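You operate a simulated robot arm through the tools that you are given. There is no shell and no other tool. Be economical: measure what you need, move in short steps, check, and stop when the job is done.

The job below is to be done with a simulated robot arm. You get a single attempt, and the scene is never put back.

Task
Take the can of yellow paint out of the bath and warm the blue paint in it to 25 C.
Fine: the yellow paint stands on the bench and is not warmed; the blue paint stays in the bath, the ready lamp lit; leave the third can.

Only the result counts: the job must be done as asked and must still hold three seconds after the hand-in. Knocking over, shifting, dropping, spilling or breaking anything else fails it.

Robot
A 7-joint arm with a two-finger parallel gripper, fixed in place. Base frame: the origin is at the foot of the arm, x ahead of it, y to its left, z up; the work surface is at about z = 0.88. Readings come in m, rad, newtons and seconds.
With the tool pointing down near the work surface it reaches from about 0.24 to 0.68 m from the base axis. Its first joint turns from -1.152 to 1.152 rad. Payload 2.4 kg.
Tool frame: the origin (TCP) lies between the finger pads and is the grasp point; the fingertips stand 0.03 m ahead of it; z points along the fingers, y is the line along which they close. Largest opening 0.094 m; finger width 0.028, thickness 0.01; the body of the gripper, 0.05 by 0.096 m, starts 0.055 m behind the TCP.
Orientation is that of the tool frame in the base frame, as [roll, pitch, yaw] about the fixed x, y, z axes, in that order (R = Rz(yaw) Ry(pitch) Rx(roll)). With the fingers straight down and closing along the base's y, the tool's x points along the base's -x, its y along +y and its z along -z.

Tools
- The arm moves only by the tool jog_arm. Its argument "deltas" is one flat list of numbers, 7 for each row, row after row: the shift along the tool's x, y, z in units of 20 mm (1.0 is 20 mm), then the turn, a rotation vector about the tool's x, y, z in units of 4 degrees (1.0 is 4 degrees), then the finger opening in m, from 0 to 0.094. In form: [x, y, z, wx, wy, wz, fingers, x, y, z, wx, wy, wz, fingers, ...]. A call has 1 to 8 rows; each row shifts and turns the commanded pose from where the row before left it, along the tool's axes as they then stand. A call with a number of a shift or a turn outside -1 to 1 is refused whole. Rows are played at 5 a second. More than 0.05 m and 0.15 rad between two rows, or a gripper value outside its range, and nothing of the call is played. A pose out of reach is approached as far as the arm can. The call stops where the force on the tool passes 70 N (or 10 N more than at its start, if that is more) or the arm is blocked; 0.2 s more then pass. Each finger travels about 0.153 m/s and halts on what it meets, pressing with about 35 N; the grip force reading is that of the motor and also rises with nothing between the fingers. The clock runs only during rows and for 0.2 s after the last one: add rows that do not move to give the fingers time. It gives the time, the measured TCP pose, the force on the tool (base axes), the opening and the grip force at its end, in the units of the frame above (readings bear some noise), and new pictures: "show" is both (left out), scene, wrist or none.
- Cameras (640 x 400 px; columns grow to the right, rows downward): "scene" is fixed at [0.0485, 0.4774, 1.4658]; the picture's right is [-0.69, -0.73, 0.00], its down [-0.26, 0.24, -0.94] and it looks along [0.68, -0.64, -0.35] (base axes); focal length 373 px, centre (320, 200). "wrist" rides on the gripper at [-0.037, 0, -0.058] in the tool frame; the picture's right is [0.00, -1.00, 0.00], its down [0.97, 0.00, -0.24] and it looks along [0.24, 0.00, 0.97] (tool axes); focal length 218 px, centre (320, 200).
- point_at(camera, pixels): for up to 12 pixels [column, row] of the newest picture of that camera ("zoom" is the newest enlarged one), the place [x, y, z] in the base frame of the surface seen there, good to about 0.002 m. No time passes.
- inspect(camera, box): a new picture of the part [left, top, right, bottom] of that camera's present view, enlarged. No time passes.
- close_job(): hands the job in; it is judged then, once.

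Keep the steps short. Do not move on a guess: measure, check each grasp and each placing, and mend mistakes. In all there are 80 turns and 150 pictures (those below and enlarged ones count). Leave the gripper open and the arm clear of the work at the hand-in unless told otherwise, and finish with a single line.

The tools are called after "Emit:" as name(argument=value, ...) on one line, values as JSON. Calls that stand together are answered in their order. jog_arm: Moves the arm, as the interface text tells. Its arguments: {"type":"object","properties":{"deltas":{"type":"array","items":{"type":"number"}},"show":{"type":"string","enum":["both","scene","wrist","none"]}},"required":["deltas"]} The other tools are called the same way: point_at (camera, pixels) gives the place of the surface under pixels of a picture; inspect (camera, box) takes an enlarged picture of a part of a camera's view; close_job () hands the job in.

At the start:

```text
time_s: 0.0
tcp_pos: [0.365, -0.1323, 1.3326]
tool_rot: [3.14, 0.002, 3.141]
wrist_force: [0.0, -0.3, -0.5]
opening: 0.094
gripper_force: 0.1
```

scene: 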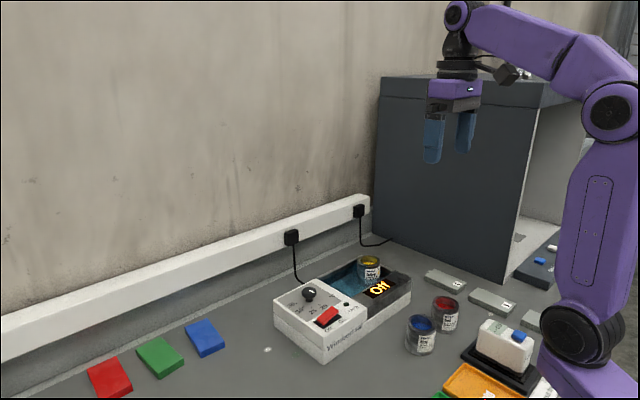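
wrist: 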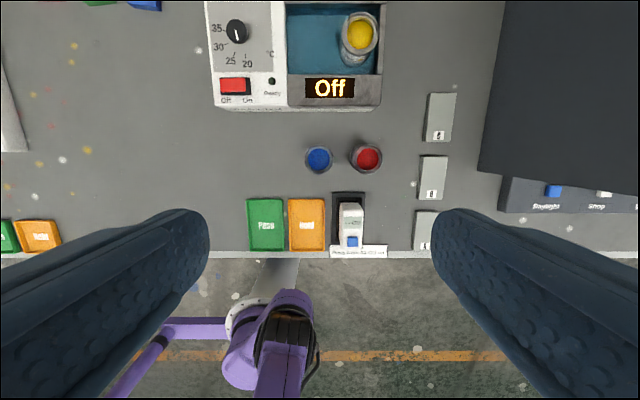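

The bath, with its dial, red switch and yellow can, is visible at the top of the wrist picture. I'll zoom in on it and on the cans first.

Emit:
inspect(camera="wrist", box=[200, 0, 400, 125])

Emit:
inspect(camera="scene", box=[260, 240, 500, 390])

Emit:
point_at(camera="wrist", pixels=[[318, 158], [366, 158], [359, 32], [235, 30], [229, 86], [242, 86], [300, 50], [330, 88], [271, 81], [385, 60], [290, 60], [330, 180]])

```text
3.20 times, centred on (300, 62) of wrist
```

zoom: 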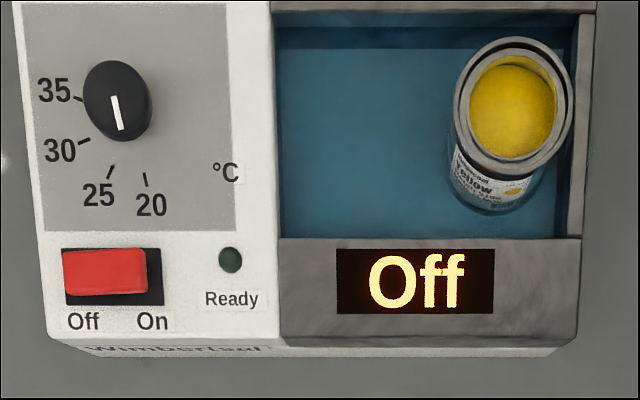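

```text
2.67 times, centred on (380, 315) of scene
```

zoom: 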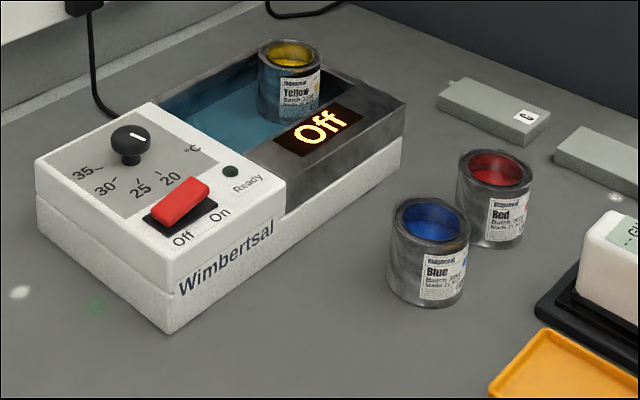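

```text
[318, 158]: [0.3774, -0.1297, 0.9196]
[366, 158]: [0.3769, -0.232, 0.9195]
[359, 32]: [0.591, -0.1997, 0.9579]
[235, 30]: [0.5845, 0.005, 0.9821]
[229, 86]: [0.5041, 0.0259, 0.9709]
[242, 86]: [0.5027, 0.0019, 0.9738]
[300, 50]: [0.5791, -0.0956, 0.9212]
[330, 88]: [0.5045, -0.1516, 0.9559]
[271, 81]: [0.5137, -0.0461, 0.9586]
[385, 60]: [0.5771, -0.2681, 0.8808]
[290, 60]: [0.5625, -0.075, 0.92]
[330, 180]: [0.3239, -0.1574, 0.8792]
```

I need finer geometry, so next I'll measure the dial, the tick marks, the yellow can and the bath walls in the zoomed wrist view.

Emit:
inspect(camera="wrist", box=[205, 0, 285, 50])

Emit:
point_at(camera="wrist", pixels=[[342, 36], [378, 32], [360, 12], [360, 54], [383, 30], [383, 50], [300, 3], [300, 75], [287, 40], [345, 60], [307, 158], [331, 158]])

Emit:
inspect(camera="scene", box=[330, 240, 430, 302])

```text
8.00 times, centred on (245, 25) of wrist
```

zoom: 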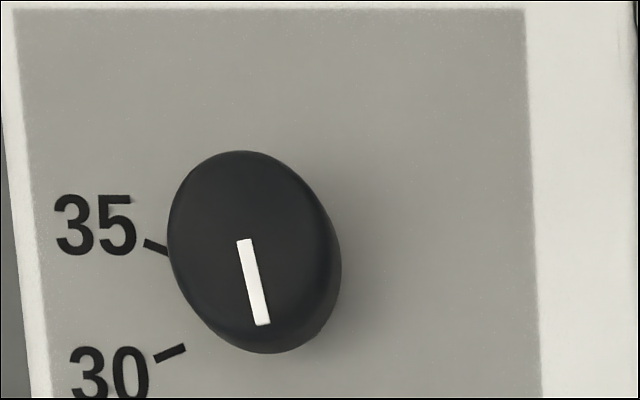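

```text
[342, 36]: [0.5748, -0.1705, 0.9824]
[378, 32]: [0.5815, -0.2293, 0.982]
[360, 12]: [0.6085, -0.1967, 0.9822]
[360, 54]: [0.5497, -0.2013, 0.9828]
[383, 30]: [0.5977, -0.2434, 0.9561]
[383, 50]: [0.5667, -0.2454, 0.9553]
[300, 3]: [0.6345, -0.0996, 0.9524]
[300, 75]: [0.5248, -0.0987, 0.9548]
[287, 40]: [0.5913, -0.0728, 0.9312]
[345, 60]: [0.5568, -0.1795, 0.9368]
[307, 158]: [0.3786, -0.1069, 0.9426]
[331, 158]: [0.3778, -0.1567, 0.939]
```

```text
6.40 times, centred on (380, 271) of scene
```

zoom: 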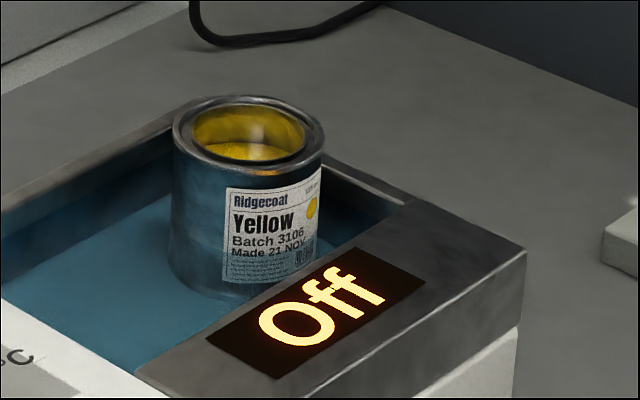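

The yellow can's rim is centred near (0.580, -0.200) at z 0.982 and the bath rim is at z 0.955. The floor inside is about 0.92. Before moving above the yellow can I'll check where the dark cabinet is and whether the bench spot for it is free.

Emit:
point_at(camera="wrist", pixels=[[500, 20], [480, 160], [600, 100], [218, 158], [200, 140], [235, 180], [440, 115], [160, 160]])

Emit:
jog_arm(deltas=[-1, -0.4, 0.5, 0, 0, 0, 0.094, -1, -0.4, 0.5, 0, 0, 0, 0.094, -1, -0.4, 0.5, 0, 0, 0, 0.094, -1, -0.4, 0.5, 0, 0, 0, 0.094, -1, -0.4, 0.5, 0, 0, 0, 0.094, -1, -0.4, 0.5, 0, 0, 0, 0.094, -1, -0.4, 0.5, 0, 0, 0, 0.094])

```text
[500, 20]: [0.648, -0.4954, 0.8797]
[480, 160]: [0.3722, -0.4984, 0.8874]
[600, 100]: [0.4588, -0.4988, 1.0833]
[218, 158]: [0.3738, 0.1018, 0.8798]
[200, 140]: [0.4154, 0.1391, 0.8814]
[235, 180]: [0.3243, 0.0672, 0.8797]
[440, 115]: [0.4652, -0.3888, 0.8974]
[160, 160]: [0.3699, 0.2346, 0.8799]
```

```text
time_s: 1.6
tcp_pos: [0.5056, -0.1887, 1.2635]
tool_rot: [-3.141, 0.001, -3.14]
wrist_force: [0.4, -0.2, -0.6]
opening: 0.0936
gripper_force: 0.1
```

scene: 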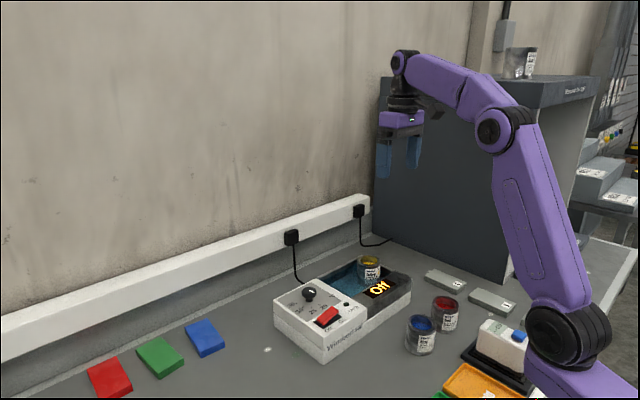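
wrist: 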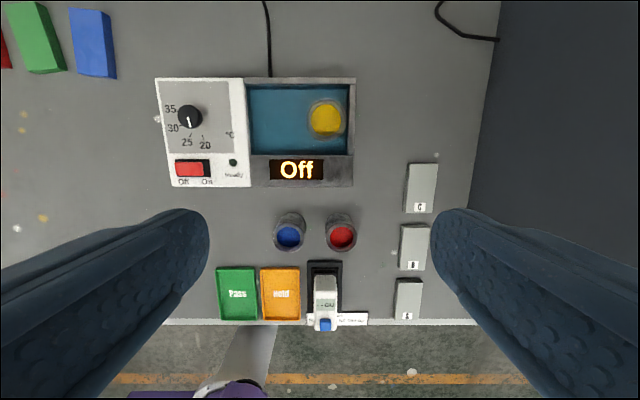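

The arm moved cleanly and this is a near-overhead view. I'll zoom on the panel to read the dial and on the can to fix its centre.

Emit:
inspect(camera="wrist", box=[150, 70, 262, 190])

Emit:
point_at(camera="wrist", pixels=[[326, 103], [326, 135], [310, 119], [342, 119], [326, 119], [351, 119], [190, 117], [175, 108], [178, 126], [191, 134], [203, 136], [190, 168]])

```text
3.33 times, centred on (206, 130) of wrist
```

zoom: 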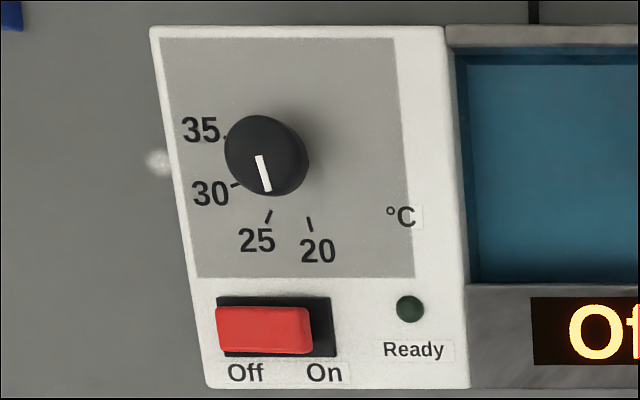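

```text
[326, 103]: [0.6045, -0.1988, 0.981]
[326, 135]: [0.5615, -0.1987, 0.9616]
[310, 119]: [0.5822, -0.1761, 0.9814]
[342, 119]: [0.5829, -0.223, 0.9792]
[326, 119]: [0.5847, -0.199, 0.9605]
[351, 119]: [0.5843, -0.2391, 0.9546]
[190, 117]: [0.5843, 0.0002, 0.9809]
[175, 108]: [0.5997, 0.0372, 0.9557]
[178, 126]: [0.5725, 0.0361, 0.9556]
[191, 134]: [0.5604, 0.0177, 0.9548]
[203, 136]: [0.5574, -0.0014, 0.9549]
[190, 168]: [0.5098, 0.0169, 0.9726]
```

The pointer sits at about the 20 mark, and the 25 mark is about 40° clockwise of it. The yellow can's centre is (0.580, -0.200). Now I'll move straight above it and partway down.

Emit:
jog_arm(deltas=[-0.9, -0.15, 0.8, 0, 0, 0, 0.094, -0.9, -0.15, 0.8, 0, 0, 0, 0.094, -0.9, -0.15, 0.8, 0, 0, 0, 0.094, -1, -0.13, 0.8, 0, 0, 0, 0.094, 0, 0, 1, 0, 0, 0, 0.094, 0, 0, 1, 0, 0, 0, 0.094, 0, 0, 1, 0, 0, 0, 0.094, 0, 0, 0, 0, 0, 0, 0.094])

```text
time_s: 3.4
tcp_pos: [0.5809, -0.1993, 1.1384]
tool_rot: [-3.14, 0.004, -3.14]
wrist_force: [-0.3, 0.0, 0.5]
opening: 0.0943
gripper_force: 0.1
```

scene: 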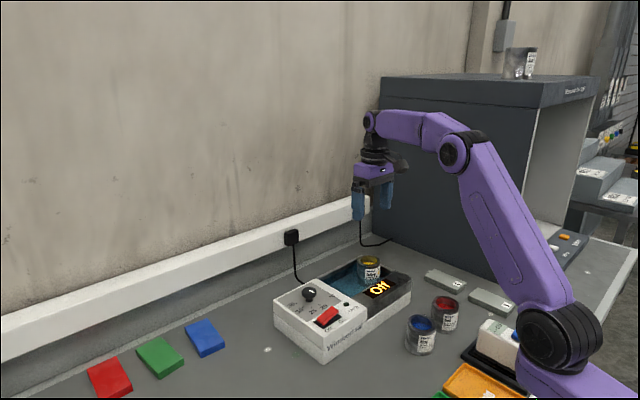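
wrist: 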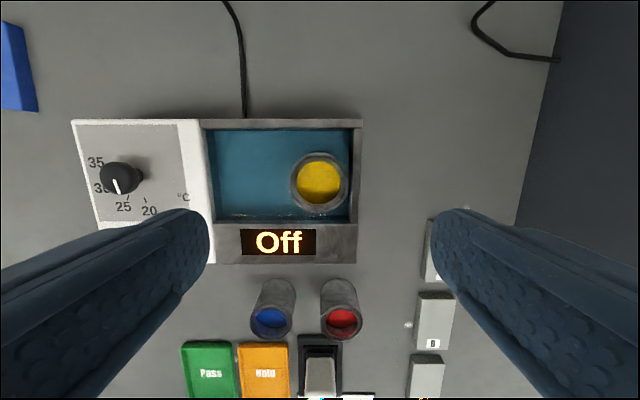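

The can is centred at column 319. I'll check the rim positions again from here.

Emit:
point_at(camera="wrist", pixels=[[293, 182], [345, 182], [319, 155], [319, 209], [357, 182], [340, 260], [270, 320]])

```text
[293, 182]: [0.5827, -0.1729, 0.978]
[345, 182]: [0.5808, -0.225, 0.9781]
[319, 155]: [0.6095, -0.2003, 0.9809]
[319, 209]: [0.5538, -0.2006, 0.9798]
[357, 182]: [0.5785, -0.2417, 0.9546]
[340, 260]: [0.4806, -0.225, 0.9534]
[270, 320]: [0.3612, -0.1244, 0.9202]
```

The centre is confirmed at (0.581, -0.199). I'll descend to TCP z of about 0.990, which keeps the fingertips just above the bath rim at 0.955.

Emit:
jog_arm(deltas=[0, 0, 1, 0, 0, 0, 0.094, 0, 0, 1, 0, 0, 0, 0.094, 0, 0, 1, 0, 0, 0, 0.094, 0, 0, 1, 0, 0, 0, 0.094, 0, 0, 1, 0, 0, 0, 0.094, 0, 0, 1, 0, 0, 0, 0.094, 0, 0, 1, 0, 0, 0, 0.094, 0, 0, 0.4, 0, 0, 0, 0.094])

```text
time_s: 5.2
tcp_pos: [0.5803, -0.1987, 0.9923]
tool_rot: [3.141, 0.003, 3.141]
wrist_force: [0.3, 0.1, -0.5]
opening: 0.0942
gripper_force: 0.1
```

scene: 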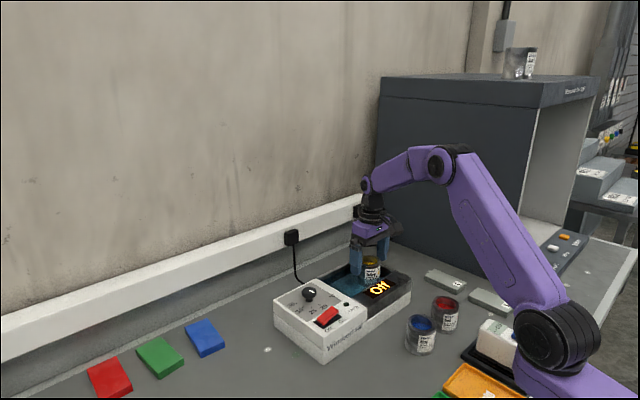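
wrist: 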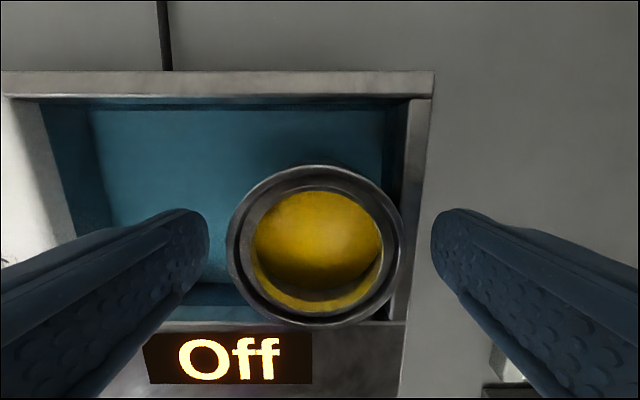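

The can sits between the fingers, so I'll close on it, hold, and check.

Emit:
jog_arm(deltas=[0, 0, 0, 0, 0, 0, 0.06, 0, 0, 0, 0, 0, 0, 0.03, 0, 0, 0, 0, 0, 0, 0.03], show="wrist")

```text
time_s: 6.0
tcp_pos: [0.5797, -0.1986, 0.99]
tool_rot: [-3.141, 0.001, 3.14]
wrist_force: [0.1, 0.2, -0.3]
opening: 0.0585
gripper_force: 35.5
```

wrist: 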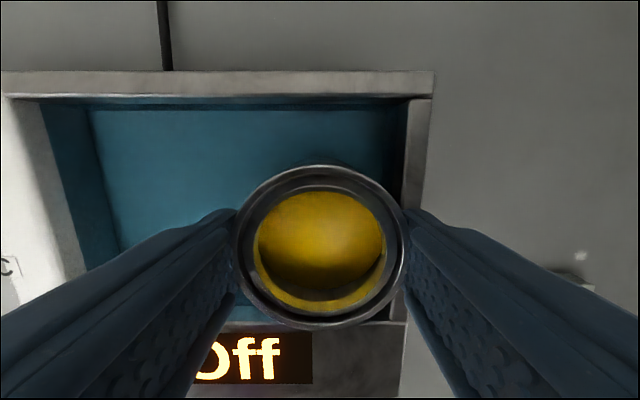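

The fingers hold the can at 0.0585 m with 35 N. I'll lift it gently straight up.

Emit:
jog_arm(deltas=[0, 0, -0.3, 0, 0, 0, 0.03, 0, 0, -0.5, 0, 0, 0, 0.03, 0, 0, -0.7, 0, 0, 0, 0.03, 0, 0, -0.8, 0, 0, 0, 0.03, 0, 0, -0.8, 0, 0, 0, 0.03, 0, 0, -0.6, 0, 0, 0, 0.03, 0, 0, -0.3, 0, 0, 0, 0.03, 0, 0, 0, 0, 0, 0, 0.03])

```text
time_s: 7.8
tcp_pos: [0.5782, -0.2005, 1.0721]
tool_rot: [3.14, 0.003, -3.141]
wrist_force: [-0.8, 0.5, -1.4]
opening: 0.0582
gripper_force: 35.1
```

scene: 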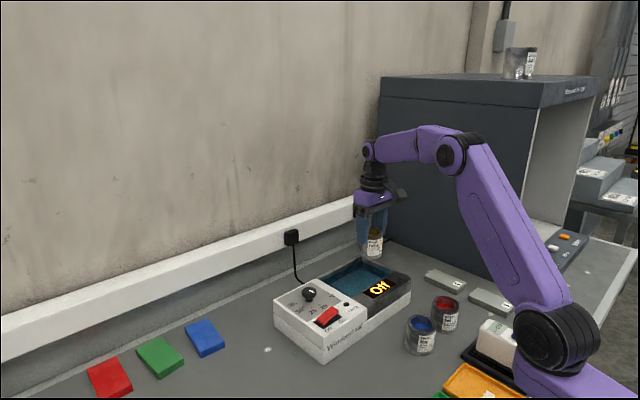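
wrist: 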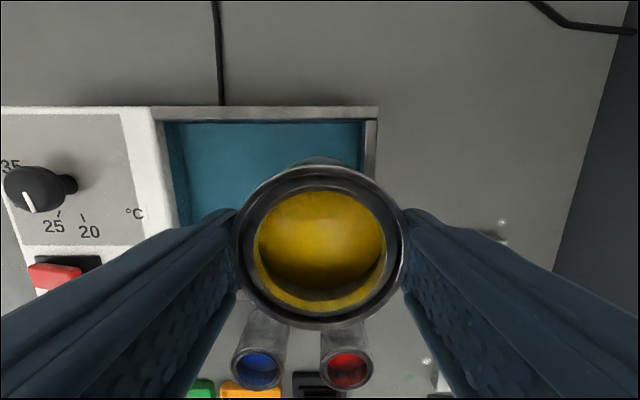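

The can hangs upright and clear of the bath. Now I'll carry it smoothly toward the free bench at about (0.40, 0.08).

Emit:
jog_arm(deltas=[0.2, 0.4, -0.2, 0, 0, 0, 0.03, 0.4, 0.7, -0.3, 0, 0, 0, 0.03, 0.6, 0.9, -0.3, 0, 0, 0, 0.03, 0.6, 1, 0, 0, 0, 0, 0.03, 0.6, 1, 0, 0, 0, 0, 0.03, 0.6, 1, 0, 0, 0, 0, 0.03, 0.6, 1, 0, 0, 0, 0, 0.03, 0.6, 1, 0, 0, 0, 0, 0.03], show="none")

Emit:
jog_arm(deltas=[0.6, 1, 0, 0, 0, 0, 0.03, 0.6, 1, 0, 0, 0, 0, 0.03, 0.6, 1, 0, 0, 0, 0, 0.03, 0.6, 1, 0, 0, 0, 0, 0.03, 0.6, 1, 0, 0, 0, 0, 0.03, 0.6, 1, 0, 0, 0, 0, 0.03, 0.4, 0.6, 0, 0, 0, 0, 0.03, 0.2, 0.2, 0, 0, 0, 0, 0.03])

```text
time_s: 9.6
tcp_pos: [0.4945, -0.0584, 1.0862]
tool_rot: [-3.141, -0.001, -3.142]
wrist_force: [0.2, 0.0, -1.3]
opening: 0.0581
gripper_force: 35.0
```

```text
time_s: 11.4
tcp_pos: [0.4115, 0.0746, 1.0873]
tool_rot: [-3.141, 0.0, 3.141]
wrist_force: [0.0, -0.8, -1.6]
opening: 0.0579
gripper_force: 35.3
```

scene: 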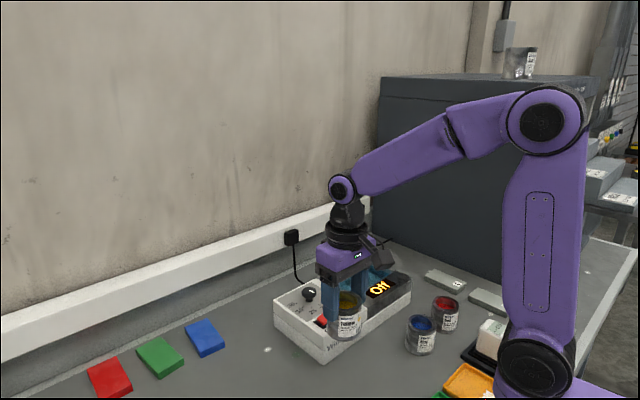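
wrist: 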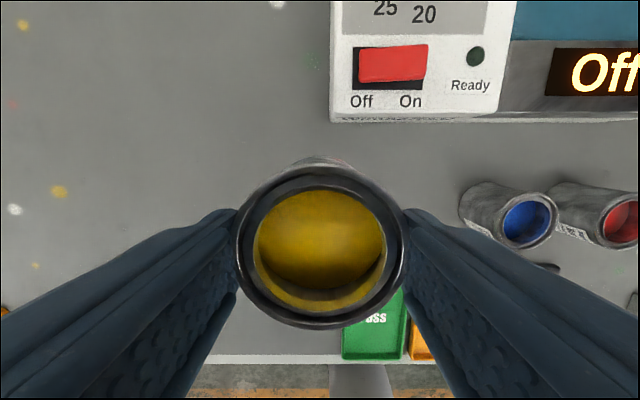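

I'll check the distances to the bath front and the green tile below before lowering.

Emit:
point_at(camera="wrist", pixels=[[340, 121], [350, 355], [400, 300], [230, 180], [395, 130], [410, 160]])

Emit:
inspect(camera="wrist", box=[330, 30, 490, 130])

```text
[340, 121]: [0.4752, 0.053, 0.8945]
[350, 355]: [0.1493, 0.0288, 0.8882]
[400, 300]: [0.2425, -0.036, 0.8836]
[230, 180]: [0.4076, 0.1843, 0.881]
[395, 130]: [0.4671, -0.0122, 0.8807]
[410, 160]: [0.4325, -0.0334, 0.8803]
```

```text
4.00 times, centred on (410, 80) of wrist
```

zoom: 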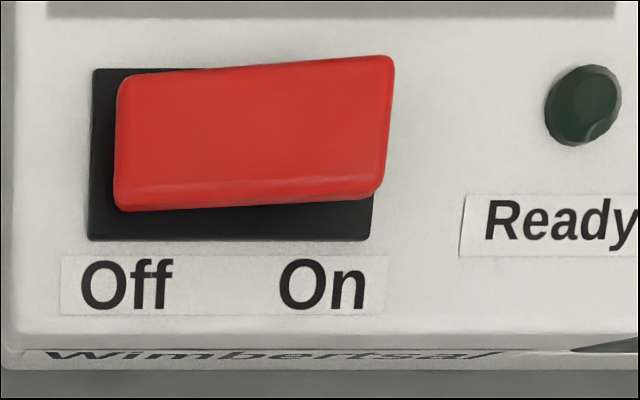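

The switch is a rocker with the "On" end raised, so it must be pressed down on the right. The spot is clear, so I'll shift a little away from the bath and lower to about 1 cm above the bench.

Emit:
jog_arm(deltas=[0.5, 0.5, 0.4, 0, 0, 0, 0.03, 0.5, 0.5, 0.9, 0, 0, 0, 0.03, 0, 0, 1, 0, 0, 0, 0.03, 0, 0, 1, 0, 0, 0, 0.03, 0, 0, 1, 0, 0, 0, 0.03, 0, 0, 1, 0, 0, 0, 0.03, 0, 0, 0.7, 0, 0, 0, 0.03, 0, 0, 0.2, 0, 0, 0, 0.03])

```text
time_s: 13.2
tcp_pos: [0.3907, 0.0962, 0.9642]
tool_rot: [-3.14, 0.003, 3.141]
wrist_force: [-0.2, 0.8, -1.9]
opening: 0.058
gripper_force: 34.9
```

scene: 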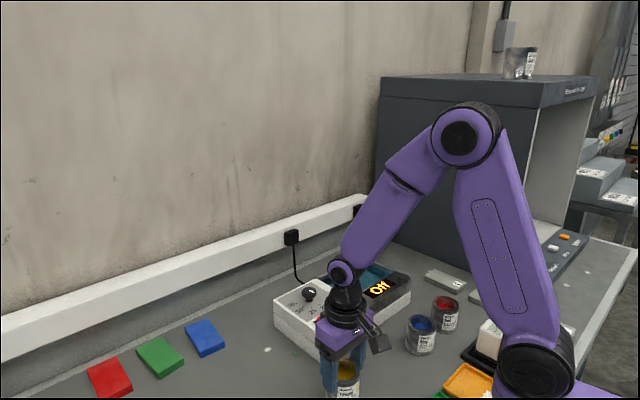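
wrist: 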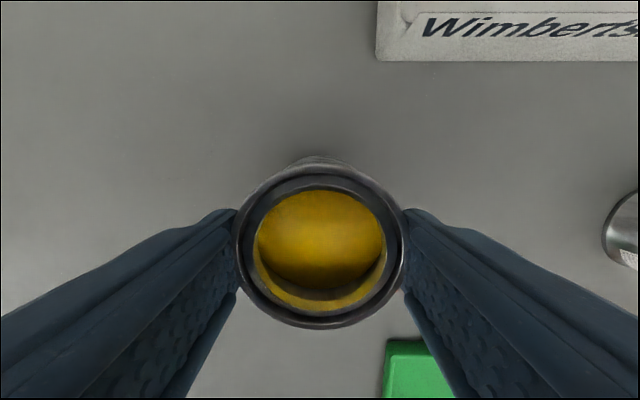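

The bench should be about 12 mm below the can. I'll lower slowly in small rows and watch the force.

Emit:
jog_arm(deltas=[0, 0, 0.2, 0, 0, 0, 0.03, 0, 0, 0.15, 0, 0, 0, 0.03, 0, 0, 0.1, 0, 0, 0, 0.03, 0, 0, 0.1, 0, 0, 0, 0.03, 0, 0, 0, 0, 0, 0, 0.03], show="none")

```text
time_s: 14.4
tcp_pos: [0.3927, 0.0959, 0.9531]
tool_rot: [-3.141, 0.004, 3.141]
wrist_force: [-0.1, 0.5, -1.7]
opening: 0.0583
gripper_force: 34.8
```

No contact yet, as the force is still the can's weight. I'll go down in 1 mm rows.

Emit:
jog_arm(deltas=[0, 0, 0.05, 0, 0, 0, 0.03, 0, 0, 0.05, 0, 0, 0, 0.03, 0, 0, 0.05, 0, 0, 0, 0.03, 0, 0, 0, 0, 0, 0, 0.03], show="none")

```text
time_s: 15.4
tcp_pos: [0.3919, 0.0965, 0.9509]
tool_rot: [3.139, 0.004, 3.141]
wrist_force: [-4.9, -0.7, 22.4]
opening: 0.0582
gripper_force: 34.9
```

An upward force of 22 N shows the can is on the bench. I'll ease off 0.5 mm and open the fingers.

Emit:
jog_arm(deltas=[0, 0, -0.04, 0, 0, 0, 0.03, 0, 0, 0, 0, 0, 0, 0.062, 0, 0, 0, 0, 0, 0, 0.075, 0, 0, 0, 0, 0, 0, 0.094, 0, 0, 0, 0, 0, 0, 0.094])

```text
time_s: 16.6
tcp_pos: [0.3919, 0.0947, 0.951]
tool_rot: [3.14, 0.004, 3.141]
wrist_force: [-0.5, 0.4, -0.1]
opening: 0.0939
gripper_force: 0.1
```

scene: 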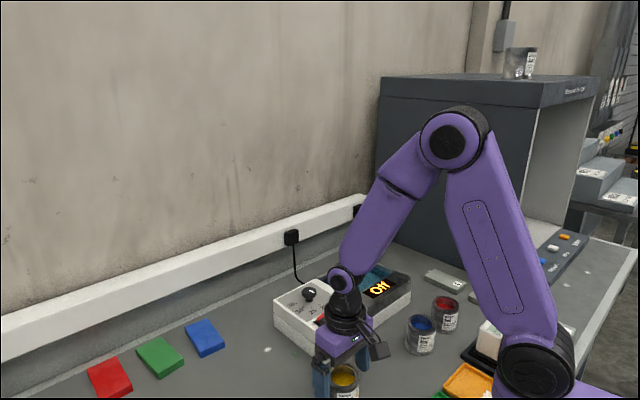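
wrist: 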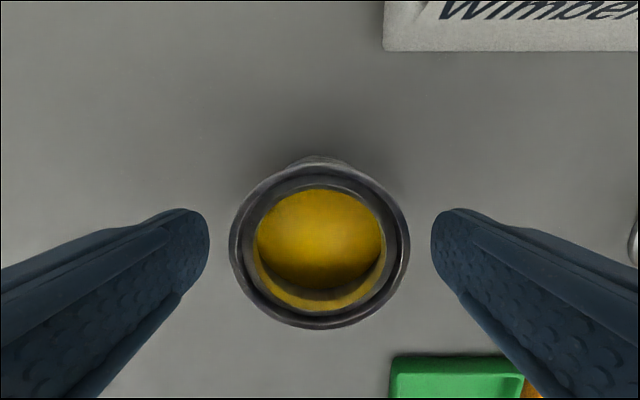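

Yellow is standing free on the bench. I'll rise straight up, then go over the blue can.

Emit:
jog_arm(deltas=[0, 0, -0.5, 0, 0, 0, 0.094, 0, 0, -1, 0, 0, 0, 0.094, 0, 0, -1, 0, 0, 0, 0.094, 0, 0, -1, 0, 0, 0, 0.094, 0, 0, -1, 0, 0, 0, 0.094, 0, 0, -1, 0, 0, 0, 0.094, 0, -0.5, -1, 0, 0, 0, 0.094, 0, -1, 0, 0, 0, 0, 0.094], show="scene")

Emit:
jog_arm(deltas=[0, -1, 0, 0, 0, 0, 0.094, 0, -1, 0, 0, 0, 0, 0.094, 0, -1, 0, 0, 0, 0, 0.094, 0.2, -1, 0, 0, 0, 0, 0.094, 0.2, -1, 0, 0, 0, 0, 0.094, 0.2, -1, 0, 0, 0, 0, 0.094, 0.2, -1, 0, 0, 0, 0, 0.094, 0, -1, 0, 0, 0, 0, 0.094], show="wrist")

```text
time_s: 18.4
tcp_pos: [0.3922, 0.0666, 1.0815]
tool_rot: [3.141, 0.002, -3.14]
wrist_force: [0.4, -0.1, -0.2]
opening: 0.0943
gripper_force: 0.0
```

scene: 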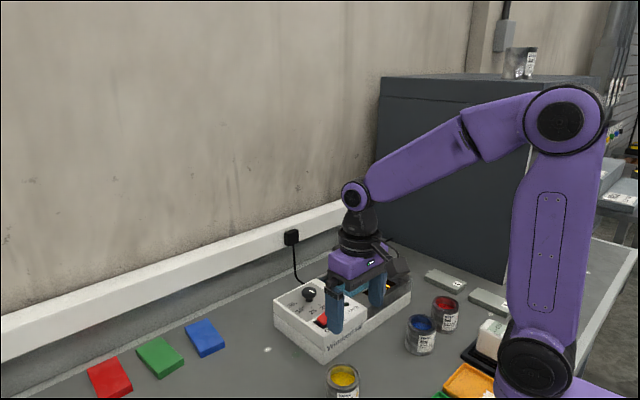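

```text
time_s: 20.2
tcp_pos: [0.3754, -0.0946, 1.0817]
tool_rot: [-3.141, 0.002, -3.14]
wrist_force: [0.6, 0.1, -0.5]
opening: 0.094
gripper_force: 0.0
```

wrist: 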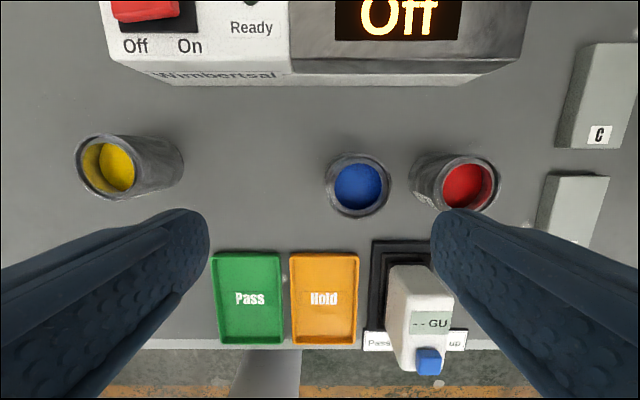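

The blue can shows at about (357, 186) and the red one at about (463, 186). I'll measure both rims.

Emit:
point_at(camera="wrist", pixels=[[328, 187], [387, 187], [357, 158], [358, 214], [430, 185], [497, 185], [465, 156], [467, 213], [400, 285], [380, 245], [325, 256]])

Emit:
inspect(camera="wrist", box=[310, 140, 510, 265])

```text
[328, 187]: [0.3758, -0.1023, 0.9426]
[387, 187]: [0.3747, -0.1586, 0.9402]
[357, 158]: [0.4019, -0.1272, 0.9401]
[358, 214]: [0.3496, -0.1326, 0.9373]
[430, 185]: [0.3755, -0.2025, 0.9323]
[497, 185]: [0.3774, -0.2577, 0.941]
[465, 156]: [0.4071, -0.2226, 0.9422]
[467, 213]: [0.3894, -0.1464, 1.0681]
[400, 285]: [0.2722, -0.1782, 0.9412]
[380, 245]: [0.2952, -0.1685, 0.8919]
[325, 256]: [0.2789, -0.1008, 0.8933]
```

```text
3.20 times, centred on (410, 202) of wrist
```

zoom: 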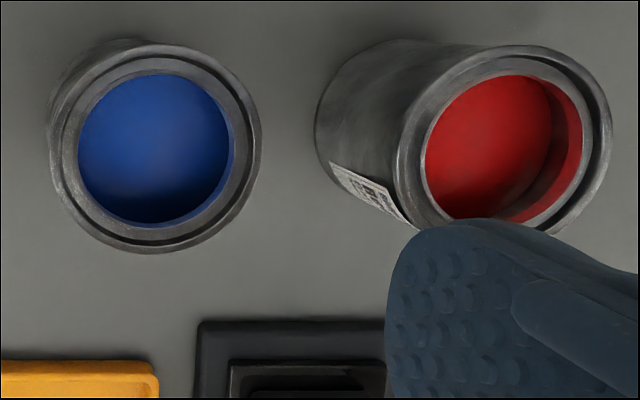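

Blue's centre is (0.376, -0.130) and red's near rim is at y -0.200, so a 0.084 opening leaves room on both sides. I'll align above blue and descend to about 0.96, then look.

Emit:
jog_arm(deltas=[0, -0.9, 0, 0, 0, 0, 0.084, 0, -0.87, 0, 0, 0, 0, 0.084, 0, 0, 1, 0, 0, 0, 0.084, 0, 0, 1, 0, 0, 0, 0.084, 0, 0, 0.5, 0, 0, 0, 0.084, 0, 0, 0, 0, 0, 0, 0.084], show="wrist")

```text
time_s: 21.6
tcp_pos: [0.3765, -0.1291, 1.0303]
tool_rot: [3.14, 0.001, -3.14]
wrist_force: [-0.2, 0.5, -0.8]
opening: 0.084
gripper_force: 0.1
```

wrist: 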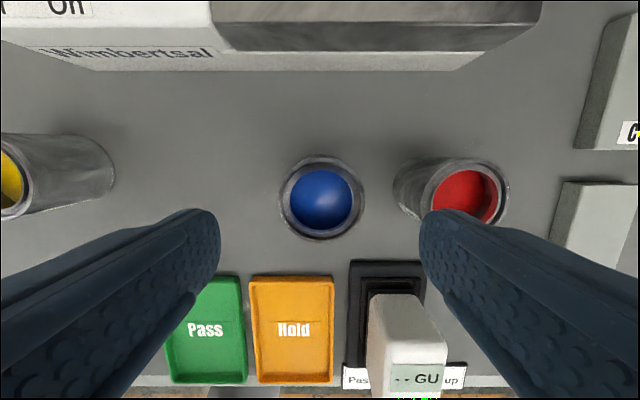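

Blue is centred at column 321, so I'll descend to z 0.935.

Emit:
jog_arm(deltas=[0, -0.04, 1, 0, 0, 0, 0.084, 0, 0, 1, 0, 0, 0, 0.084, 0, 0, 1, 0, 0, 0, 0.084, 0, 0, 1, 0, 0, 0, 0.084, 0, 0, 0.7, 0, 0, 0, 0.084, 0, 0, 0, 0, 0, 0, 0.084])

```text
time_s: 23.0
tcp_pos: [0.3764, -0.1321, 0.9364]
tool_rot: [3.14, 0.001, -3.141]
wrist_force: [0.4, 0.8, 0.0]
opening: 0.084
gripper_force: 0.1
```

scene: 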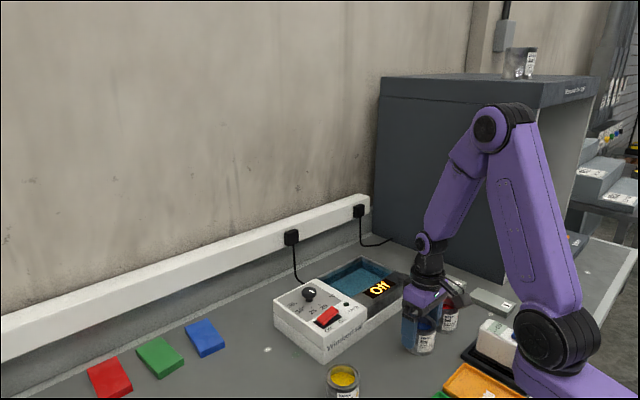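
wrist: 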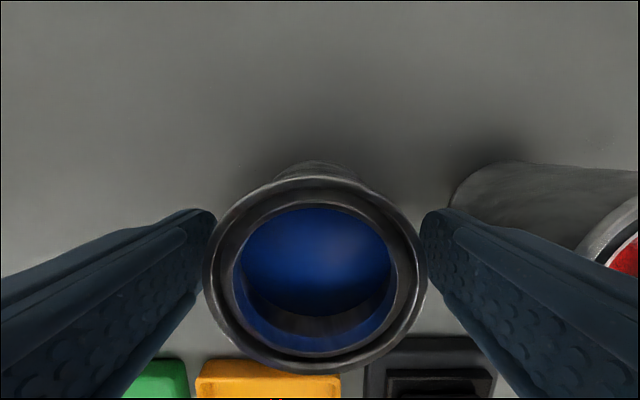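

Blue is between the fingers and red is clear of them. I'll close, hold, and lift gently.

Emit:
jog_arm(deltas=[0, 0, 0, 0, 0, 0, 0.06, 0, 0, 0, 0, 0, 0, 0.03, 0, 0, 0, 0, 0, 0, 0.03, 0, 0, -0.3, 0, 0, 0, 0.03, 0, 0, -0.6, 0, 0, 0, 0.03, 0, 0, -0.9, 0, 0, 0, 0.03, 0, 0, -1, 0, 0, 0, 0.03, 0, 0, -1, 0, 0, 0, 0.03])

```text
time_s: 24.8
tcp_pos: [0.3765, -0.1309, 1.0143]
tool_rot: [-3.141, 0.002, 3.14]
wrist_force: [1.1, -0.1, -0.8]
opening: 0.0613
gripper_force: 35.0
```

scene: 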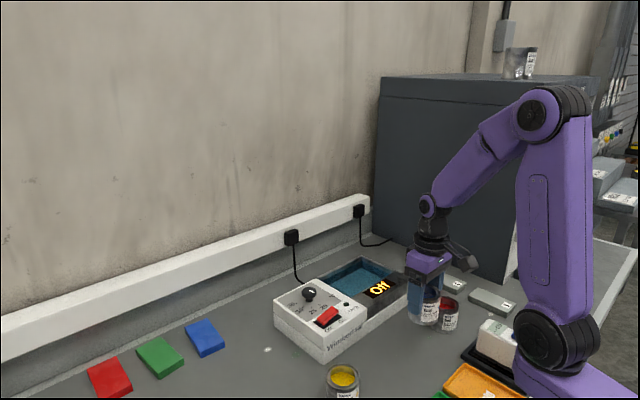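
wrist: 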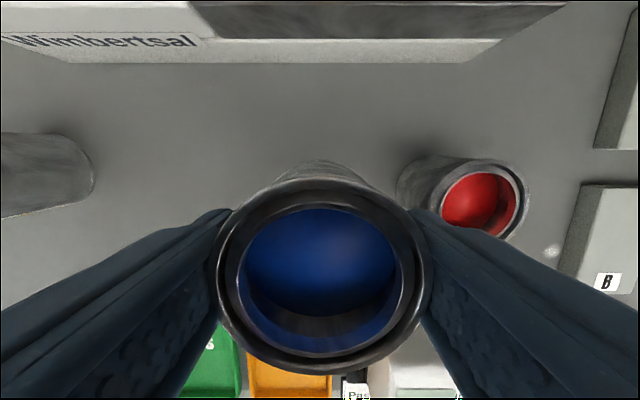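

Blue is held, red is undisturbed. I'll rise further and carry blue forward over the middle of the bath at about (0.580, -0.160).

Emit:
jog_arm(deltas=[0, 0, -1, 0, 0, 0, 0.03, 0, 0, -0.8, 0, 0, 0, 0.03, -0.3, 0, -0.3, 0, 0, 0, 0.03, -0.6, -0.1, -0.1, 0, 0, 0, 0.03, -0.9, -0.2, 0, 0, 0, 0, 0.03, -1, -0.2, 0, 0, 0, 0, 0.03, -1, -0.2, 0, 0, 0, 0, 0.03, -1, -0.2, 0, 0, 0, 0, 0.03], show="none")

Emit:
jog_arm(deltas=[-1, -0.2, 0, 0, 0, 0, 0.03, -1, -0.2, 0, 0, 0, 0, 0.03, -1, -0.1, 0, 0, 0, 0, 0.03, -1, -0.1, 0, 0, 0, 0, 0.03, -0.8, 0, 0, 0, 0, 0, 0.03, -0.4, 0, 0, 0, 0, 0, 0.03, -0.2, 0, 0, 0, 0, 0, 0.03, 0, 0, 0, 0, 0, 0, 0.03])

```text
time_s: 26.6
tcp_pos: [0.4695, -0.1499, 1.0563]
tool_rot: [3.141, 0.003, 3.141]
wrist_force: [-0.1, 0.8, -1.7]
opening: 0.0612
gripper_force: 35.0
```

```text
time_s: 28.4
tcp_pos: [0.5782, -0.1606, 1.0565]
tool_rot: [3.141, -0.001, 3.141]
wrist_force: [-0.2, 0.3, -2.3]
opening: 0.0614
gripper_force: 34.8
```

scene: 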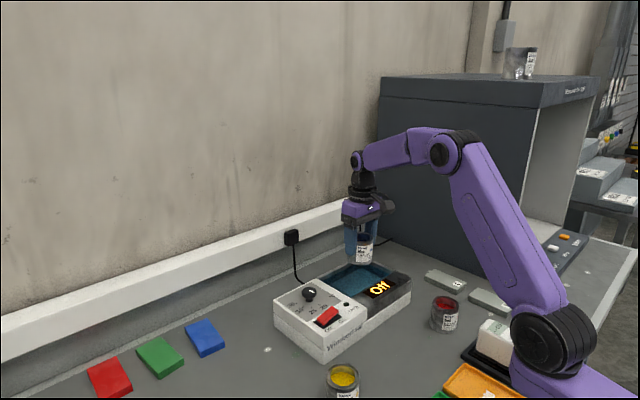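
wrist: 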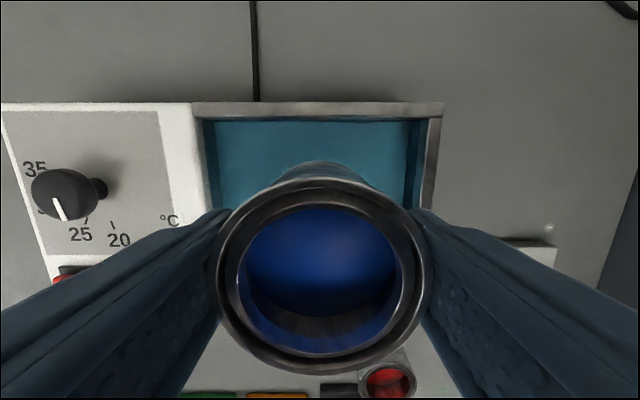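

Blue is centred over the bath. I'll lower 70 mm, which should leave it about 1 cm above the floor.

Emit:
jog_arm(deltas=[0, 0, 0.5, 0, 0, 0, 0.03, 0, 0, 0.9, 0, 0, 0, 0.03, 0, 0, 0.9, 0, 0, 0, 0.03, 0, 0, 0.7, 0, 0, 0, 0.03, 0, 0, 0.3, 0, 0, 0, 0.03, 0, 0, 0.2, 0, 0, 0, 0.03, 0, 0, 0, 0, 0, 0, 0.03])

```text
time_s: 30.0
tcp_pos: [0.5797, -0.1598, 0.9865]
tool_rot: [-3.141, 0.002, -3.141]
wrist_force: [-0.2, -0.2, -1.8]
opening: 0.061
gripper_force: 34.8
```

scene: 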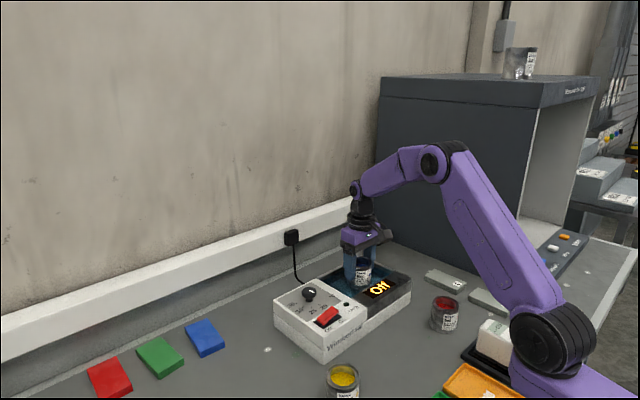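
wrist: 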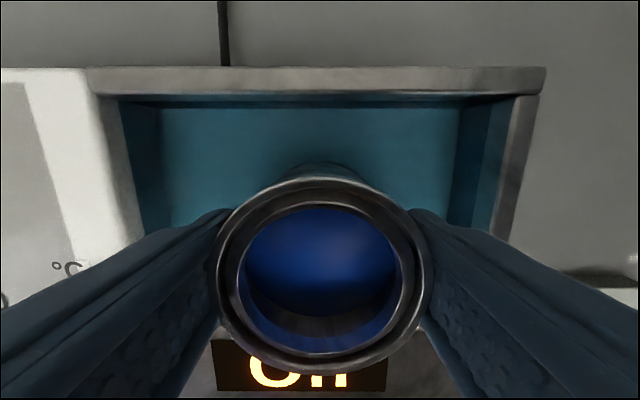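

Now I'll go down slowly by another 9 mm.

Emit:
jog_arm(deltas=[0, 0, 0.2, 0, 0, 0, 0.03, 0, 0, 0.1, 0, 0, 0, 0.03, 0, 0, 0.1, 0, 0, 0, 0.03, 0, 0, 0.05, 0, 0, 0, 0.03, 0, 0, 0, 0, 0, 0, 0.03], show="none")

```text
time_s: 31.2
tcp_pos: [0.5792, -0.1613, 0.9779]
tool_rot: [-3.141, -0.003, 3.141]
wrist_force: [-0.4, 0.6, -1.0]
opening: 0.0611
gripper_force: 35.0
```

No contact yet, so I'll continue in 1 mm rows.

Emit:
jog_arm(deltas=[0, 0, 0.05, 0, 0, 0, 0.03, 0, 0, 0.05, 0, 0, 0, 0.03, 0, 0, 0, 0, 0, 0, 0.03], show="none")

```text
time_s: 32.0
tcp_pos: [0.5784, -0.1599, 0.9755]
tool_rot: [-3.141, 0.002, 3.141]
wrist_force: [0.2, -0.3, -2.0]
opening: 0.0611
gripper_force: 35.4
```

Emit:
jog_arm(deltas=[0, 0, 0.05, 0, 0, 0, 0.03, 0, 0, 0.05, 0, 0, 0, 0.03, 0, 0, 0, 0, 0, 0, 0.03], show="none")

```text
time_s: 32.8
tcp_pos: [0.5791, -0.1605, 0.9753]
tool_rot: [3.141, 0.005, 3.141]
wrist_force: [-4.0, -0.6, 21.2]
opening: 0.0612
gripper_force: 35.2
```

The 21 N upward force means the can is on the bath floor. I'll ease off and open, keeping the fingers inside the bath walls.

Emit:
jog_arm(deltas=[0, 0, -0.05, 0, 0, 0, 0.03, 0, 0, 0, 0, 0, 0, 0.065, 0, 0, 0, 0, 0, 0, 0.08, 0, 0, 0, 0, 0, 0, 0.09, 0, 0, 0, 0, 0, 0, 0.09])

```text
time_s: 34.0
tcp_pos: [0.5788, -0.1605, 0.9747]
tool_rot: [-3.14, 0.001, 3.141]
wrist_force: [0.0, 0.3, -0.3]
opening: 0.0901
gripper_force: 0.1
```

scene: 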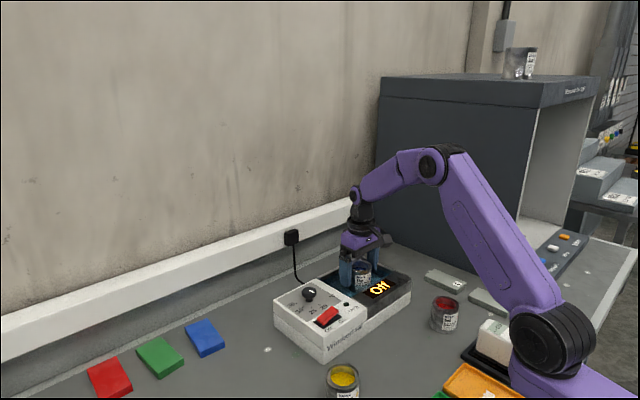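
wrist: 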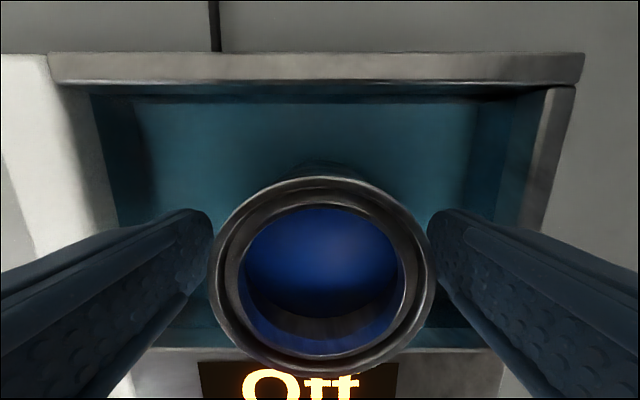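

Blue stands free in the bath. I'll rise straight up and then move over the dial.

Emit:
jog_arm(deltas=[0, 0, -0.5, 0, 0, 0, 0.09, 0, 0, -1, 0, 0, 0, 0.09, 0, 0, -1, 0, 0, 0, 0.09, 0, 0, -1, 0, 0, 0, 0.09, 0, 0, -1, 0, 0, 0, 0.09, 0, 0, -1, 0, 0, 0, 0.09, 0, 1, -1, 0, 0, 0, 0.09, 0, 1, 0, 0, 0, 0, 0.09], show="none")

Emit:
jog_arm(deltas=[0, 1, 0, 0, 0, 0, 0.07, 0, 1, 0, 0, 0, 0, 0.07, 0, 1, 0, 0, 0, 0, 0.07, 0, 1, 0, 0, 0, 0, 0.07, -0.2, 1, 0, 0, 0, 0, 0.07, -0.2, 1, 0, 0, 0, 0, 0.07, 0, 0, 0, 0, 0, 0, 0.07], show="wrist")

```text
time_s: 35.8
tcp_pos: [0.5805, -0.1206, 1.1043]
tool_rot: [-3.141, 0.002, 3.14]
wrist_force: [0.9, -0.5, 0.2]
opening: 0.09
gripper_force: 0.0
```

```text
time_s: 37.4
tcp_pos: [0.5868, 0.0001, 1.1041]
tool_rot: [3.141, 0.002, 3.141]
wrist_force: [-0.1, 0.2, 0.5]
opening: 0.07
gripper_force: 0.0
```

wrist: 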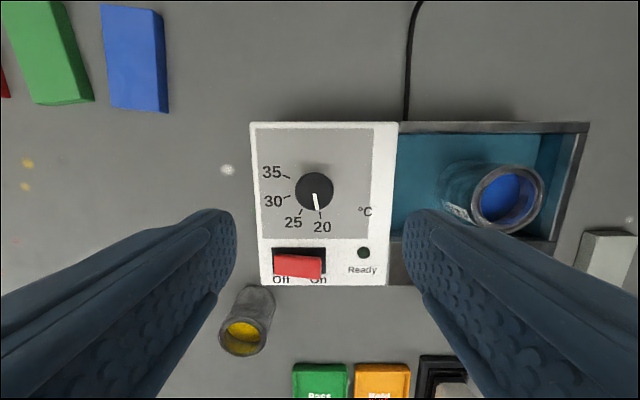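

The dial is nearly straight below at (314, 190). I'll zoom on it and measure.

Emit:
inspect(camera="wrist", box=[254, 155, 374, 230])

Emit:
point_at(camera="wrist", pixels=[[297, 190], [331, 190], [314, 175], [314, 205], [314, 190], [301, 213], [320, 216], [288, 197], [286, 176]])

```text
5.33 times, centred on (314, 192) of wrist
```

zoom: 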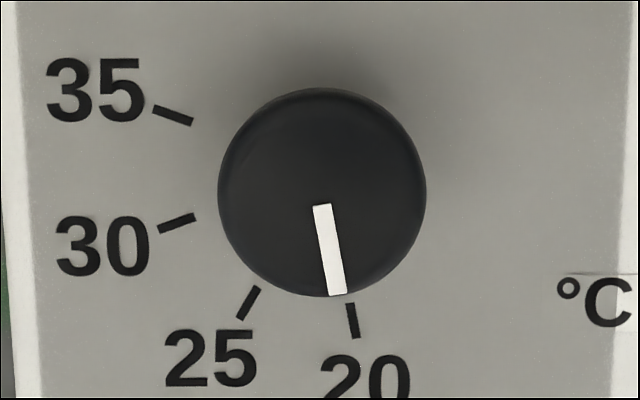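

```text
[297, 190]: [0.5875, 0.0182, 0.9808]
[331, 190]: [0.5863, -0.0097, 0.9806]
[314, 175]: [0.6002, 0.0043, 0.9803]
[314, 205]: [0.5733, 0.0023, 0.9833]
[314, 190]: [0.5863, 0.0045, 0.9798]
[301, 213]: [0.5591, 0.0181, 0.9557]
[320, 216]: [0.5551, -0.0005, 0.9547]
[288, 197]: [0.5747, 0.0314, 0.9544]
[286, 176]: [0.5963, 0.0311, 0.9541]
```

The dial centre is (0.5865, 0.004), its diameter is 31 mm and its top is at z 0.981. The pointer is at the 20 mark. I'll centre on it and descend so the tips stop 5 mm above the panel.

Emit:
jog_arm(deltas=[0, 0.2, 0.8, 0, 0, 0, 0.06, 0, 0, 1, 0, 0, 0, 0.06, 0, 0, 1, 0, 0, 0, 0.06, 0, 0, 1, 0, 0, 0, 0.06, 0, 0, 1, 0, 0, 0, 0.06, 0, 0, 0.85, 0, 0, 0, 0.06, 0, 0, 0, 0, 0, 0, 0.06])

```text
time_s: 39.0
tcp_pos: [0.5861, 0.0042, 0.9915]
tool_rot: [-3.141, 0.002, -3.141]
wrist_force: [-0.1, 0.1, -0.2]
opening: 0.06
gripper_force: 0.1
```

scene: 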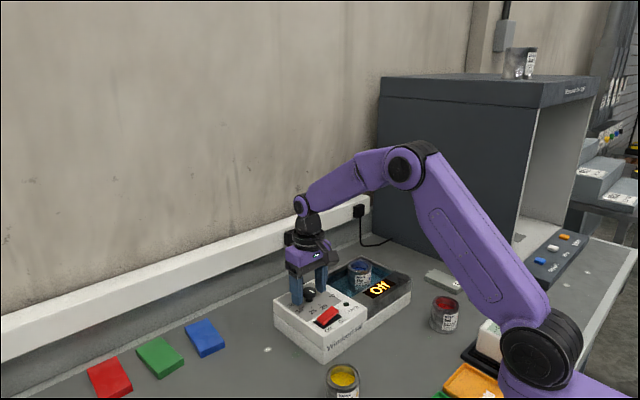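
wrist: 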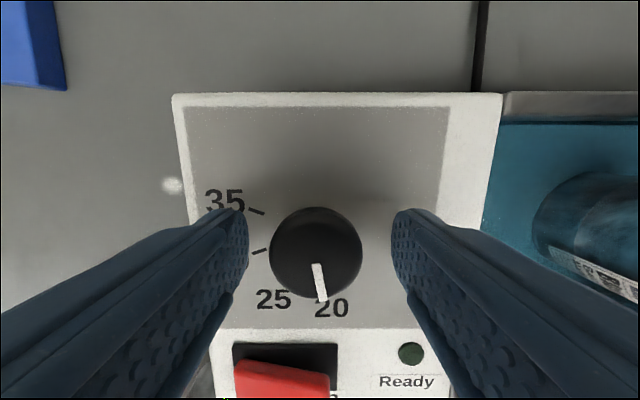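

The knob is about 1.3 mm left of centre (column 316 against 320). I'll correct that and close.

Emit:
jog_arm(deltas=[0, 0.06, 0, 0, 0, 0, 0.06, 0, 0, 0, 0, 0, 0, 0.036, 0, 0, 0, 0, 0, 0, 0.02, 0, 0, 0, 0, 0, 0, 0.02], show="wrist")

```text
time_s: 40.0
tcp_pos: [0.5866, 0.0042, 0.992]
tool_rot: [3.141, 0.003, -3.141]
wrist_force: [-0.4, 1.2, 0.0]
opening: 0.0333
gripper_force: 45.4
```

wrist: 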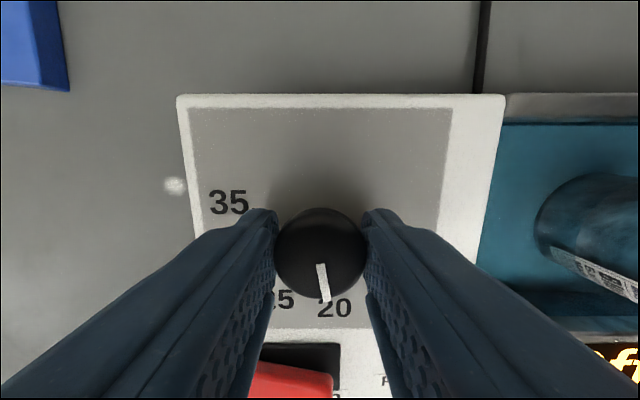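

The knob is gripped. I'll turn 32° clockwise, using positive turns about tool z, and then look.

Emit:
jog_arm(deltas=[0, 0, 0, 0, 0, 1, 0.02, 0, 0, 0, 0, 0, 1, 0.02, 0, 0, 0, 0, 0, 1, 0.02, 0, 0, 0, 0, 0, 1, 0.02, 0, 0, 0, 0, 0, 1, 0.02, 0, 0, 0, 0, 0, 1, 0.02, 0, 0, 0, 0, 0, 1, 0.02, 0, 0, 0, 0, 0, 1, 0.02])

```text
time_s: 41.8
tcp_pos: [0.5863, 0.004, 0.9911]
tool_rot: [3.14, -0.001, 2.581]
wrist_force: [-7.1, -6.3, -4.0]
opening: 0.0334
gripper_force: 45.0
```

scene: 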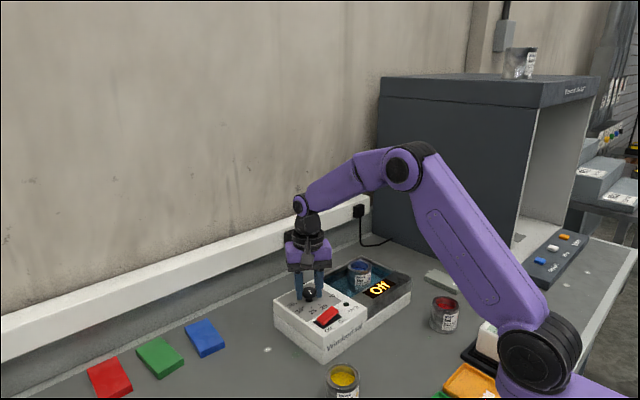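
wrist: 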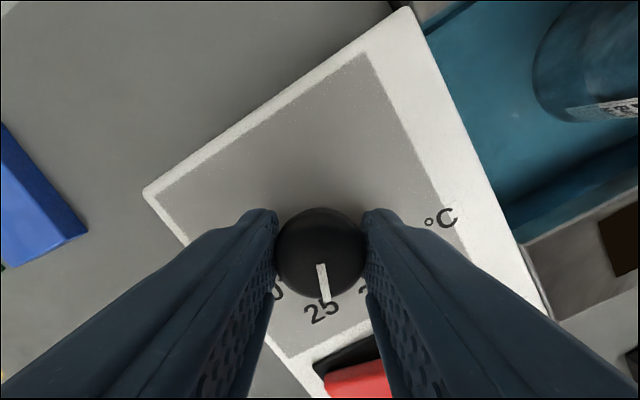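

The knob turned with the gripper by 32° and the pointer is close to 25. I'll turn 7° more.

Emit:
jog_arm(deltas=[0, 0, 0, 0, 0, 0.9, 0.02, 0, 0, 0, 0, 0, 0.85, 0.02, 0, 0, 0, 0, 0, 0, 0.02], show="wrist")

Emit:
inspect(camera="wrist", box=[260, 200, 380, 340])

```text
time_s: 42.6
tcp_pos: [0.5869, 0.0035, 0.9912]
tool_rot: [-3.14, 0.0, 2.458]
wrist_force: [-12.4, -11.1, 4.4]
opening: 0.0331
gripper_force: 45.2
```

wrist: 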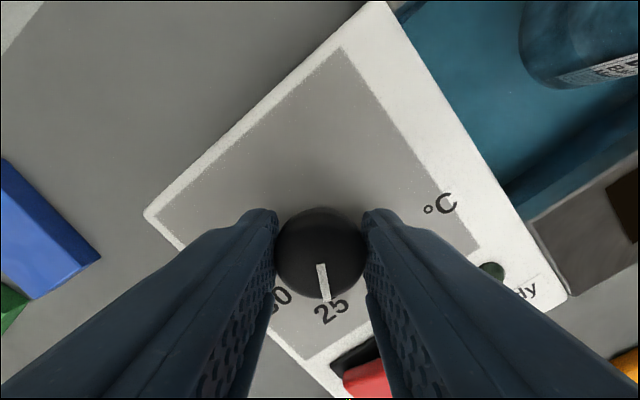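

```text
2.86 times, centred on (320, 270) of wrist
```

zoom: 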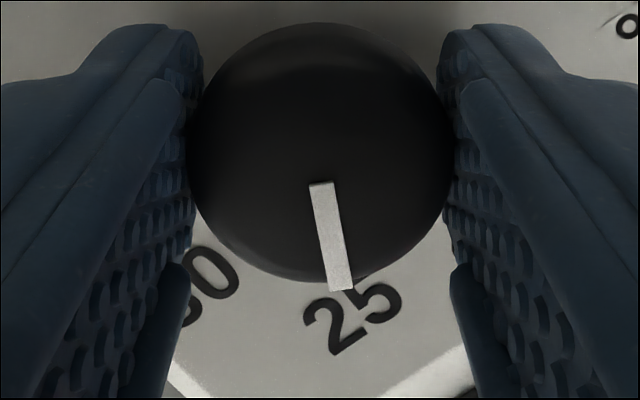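

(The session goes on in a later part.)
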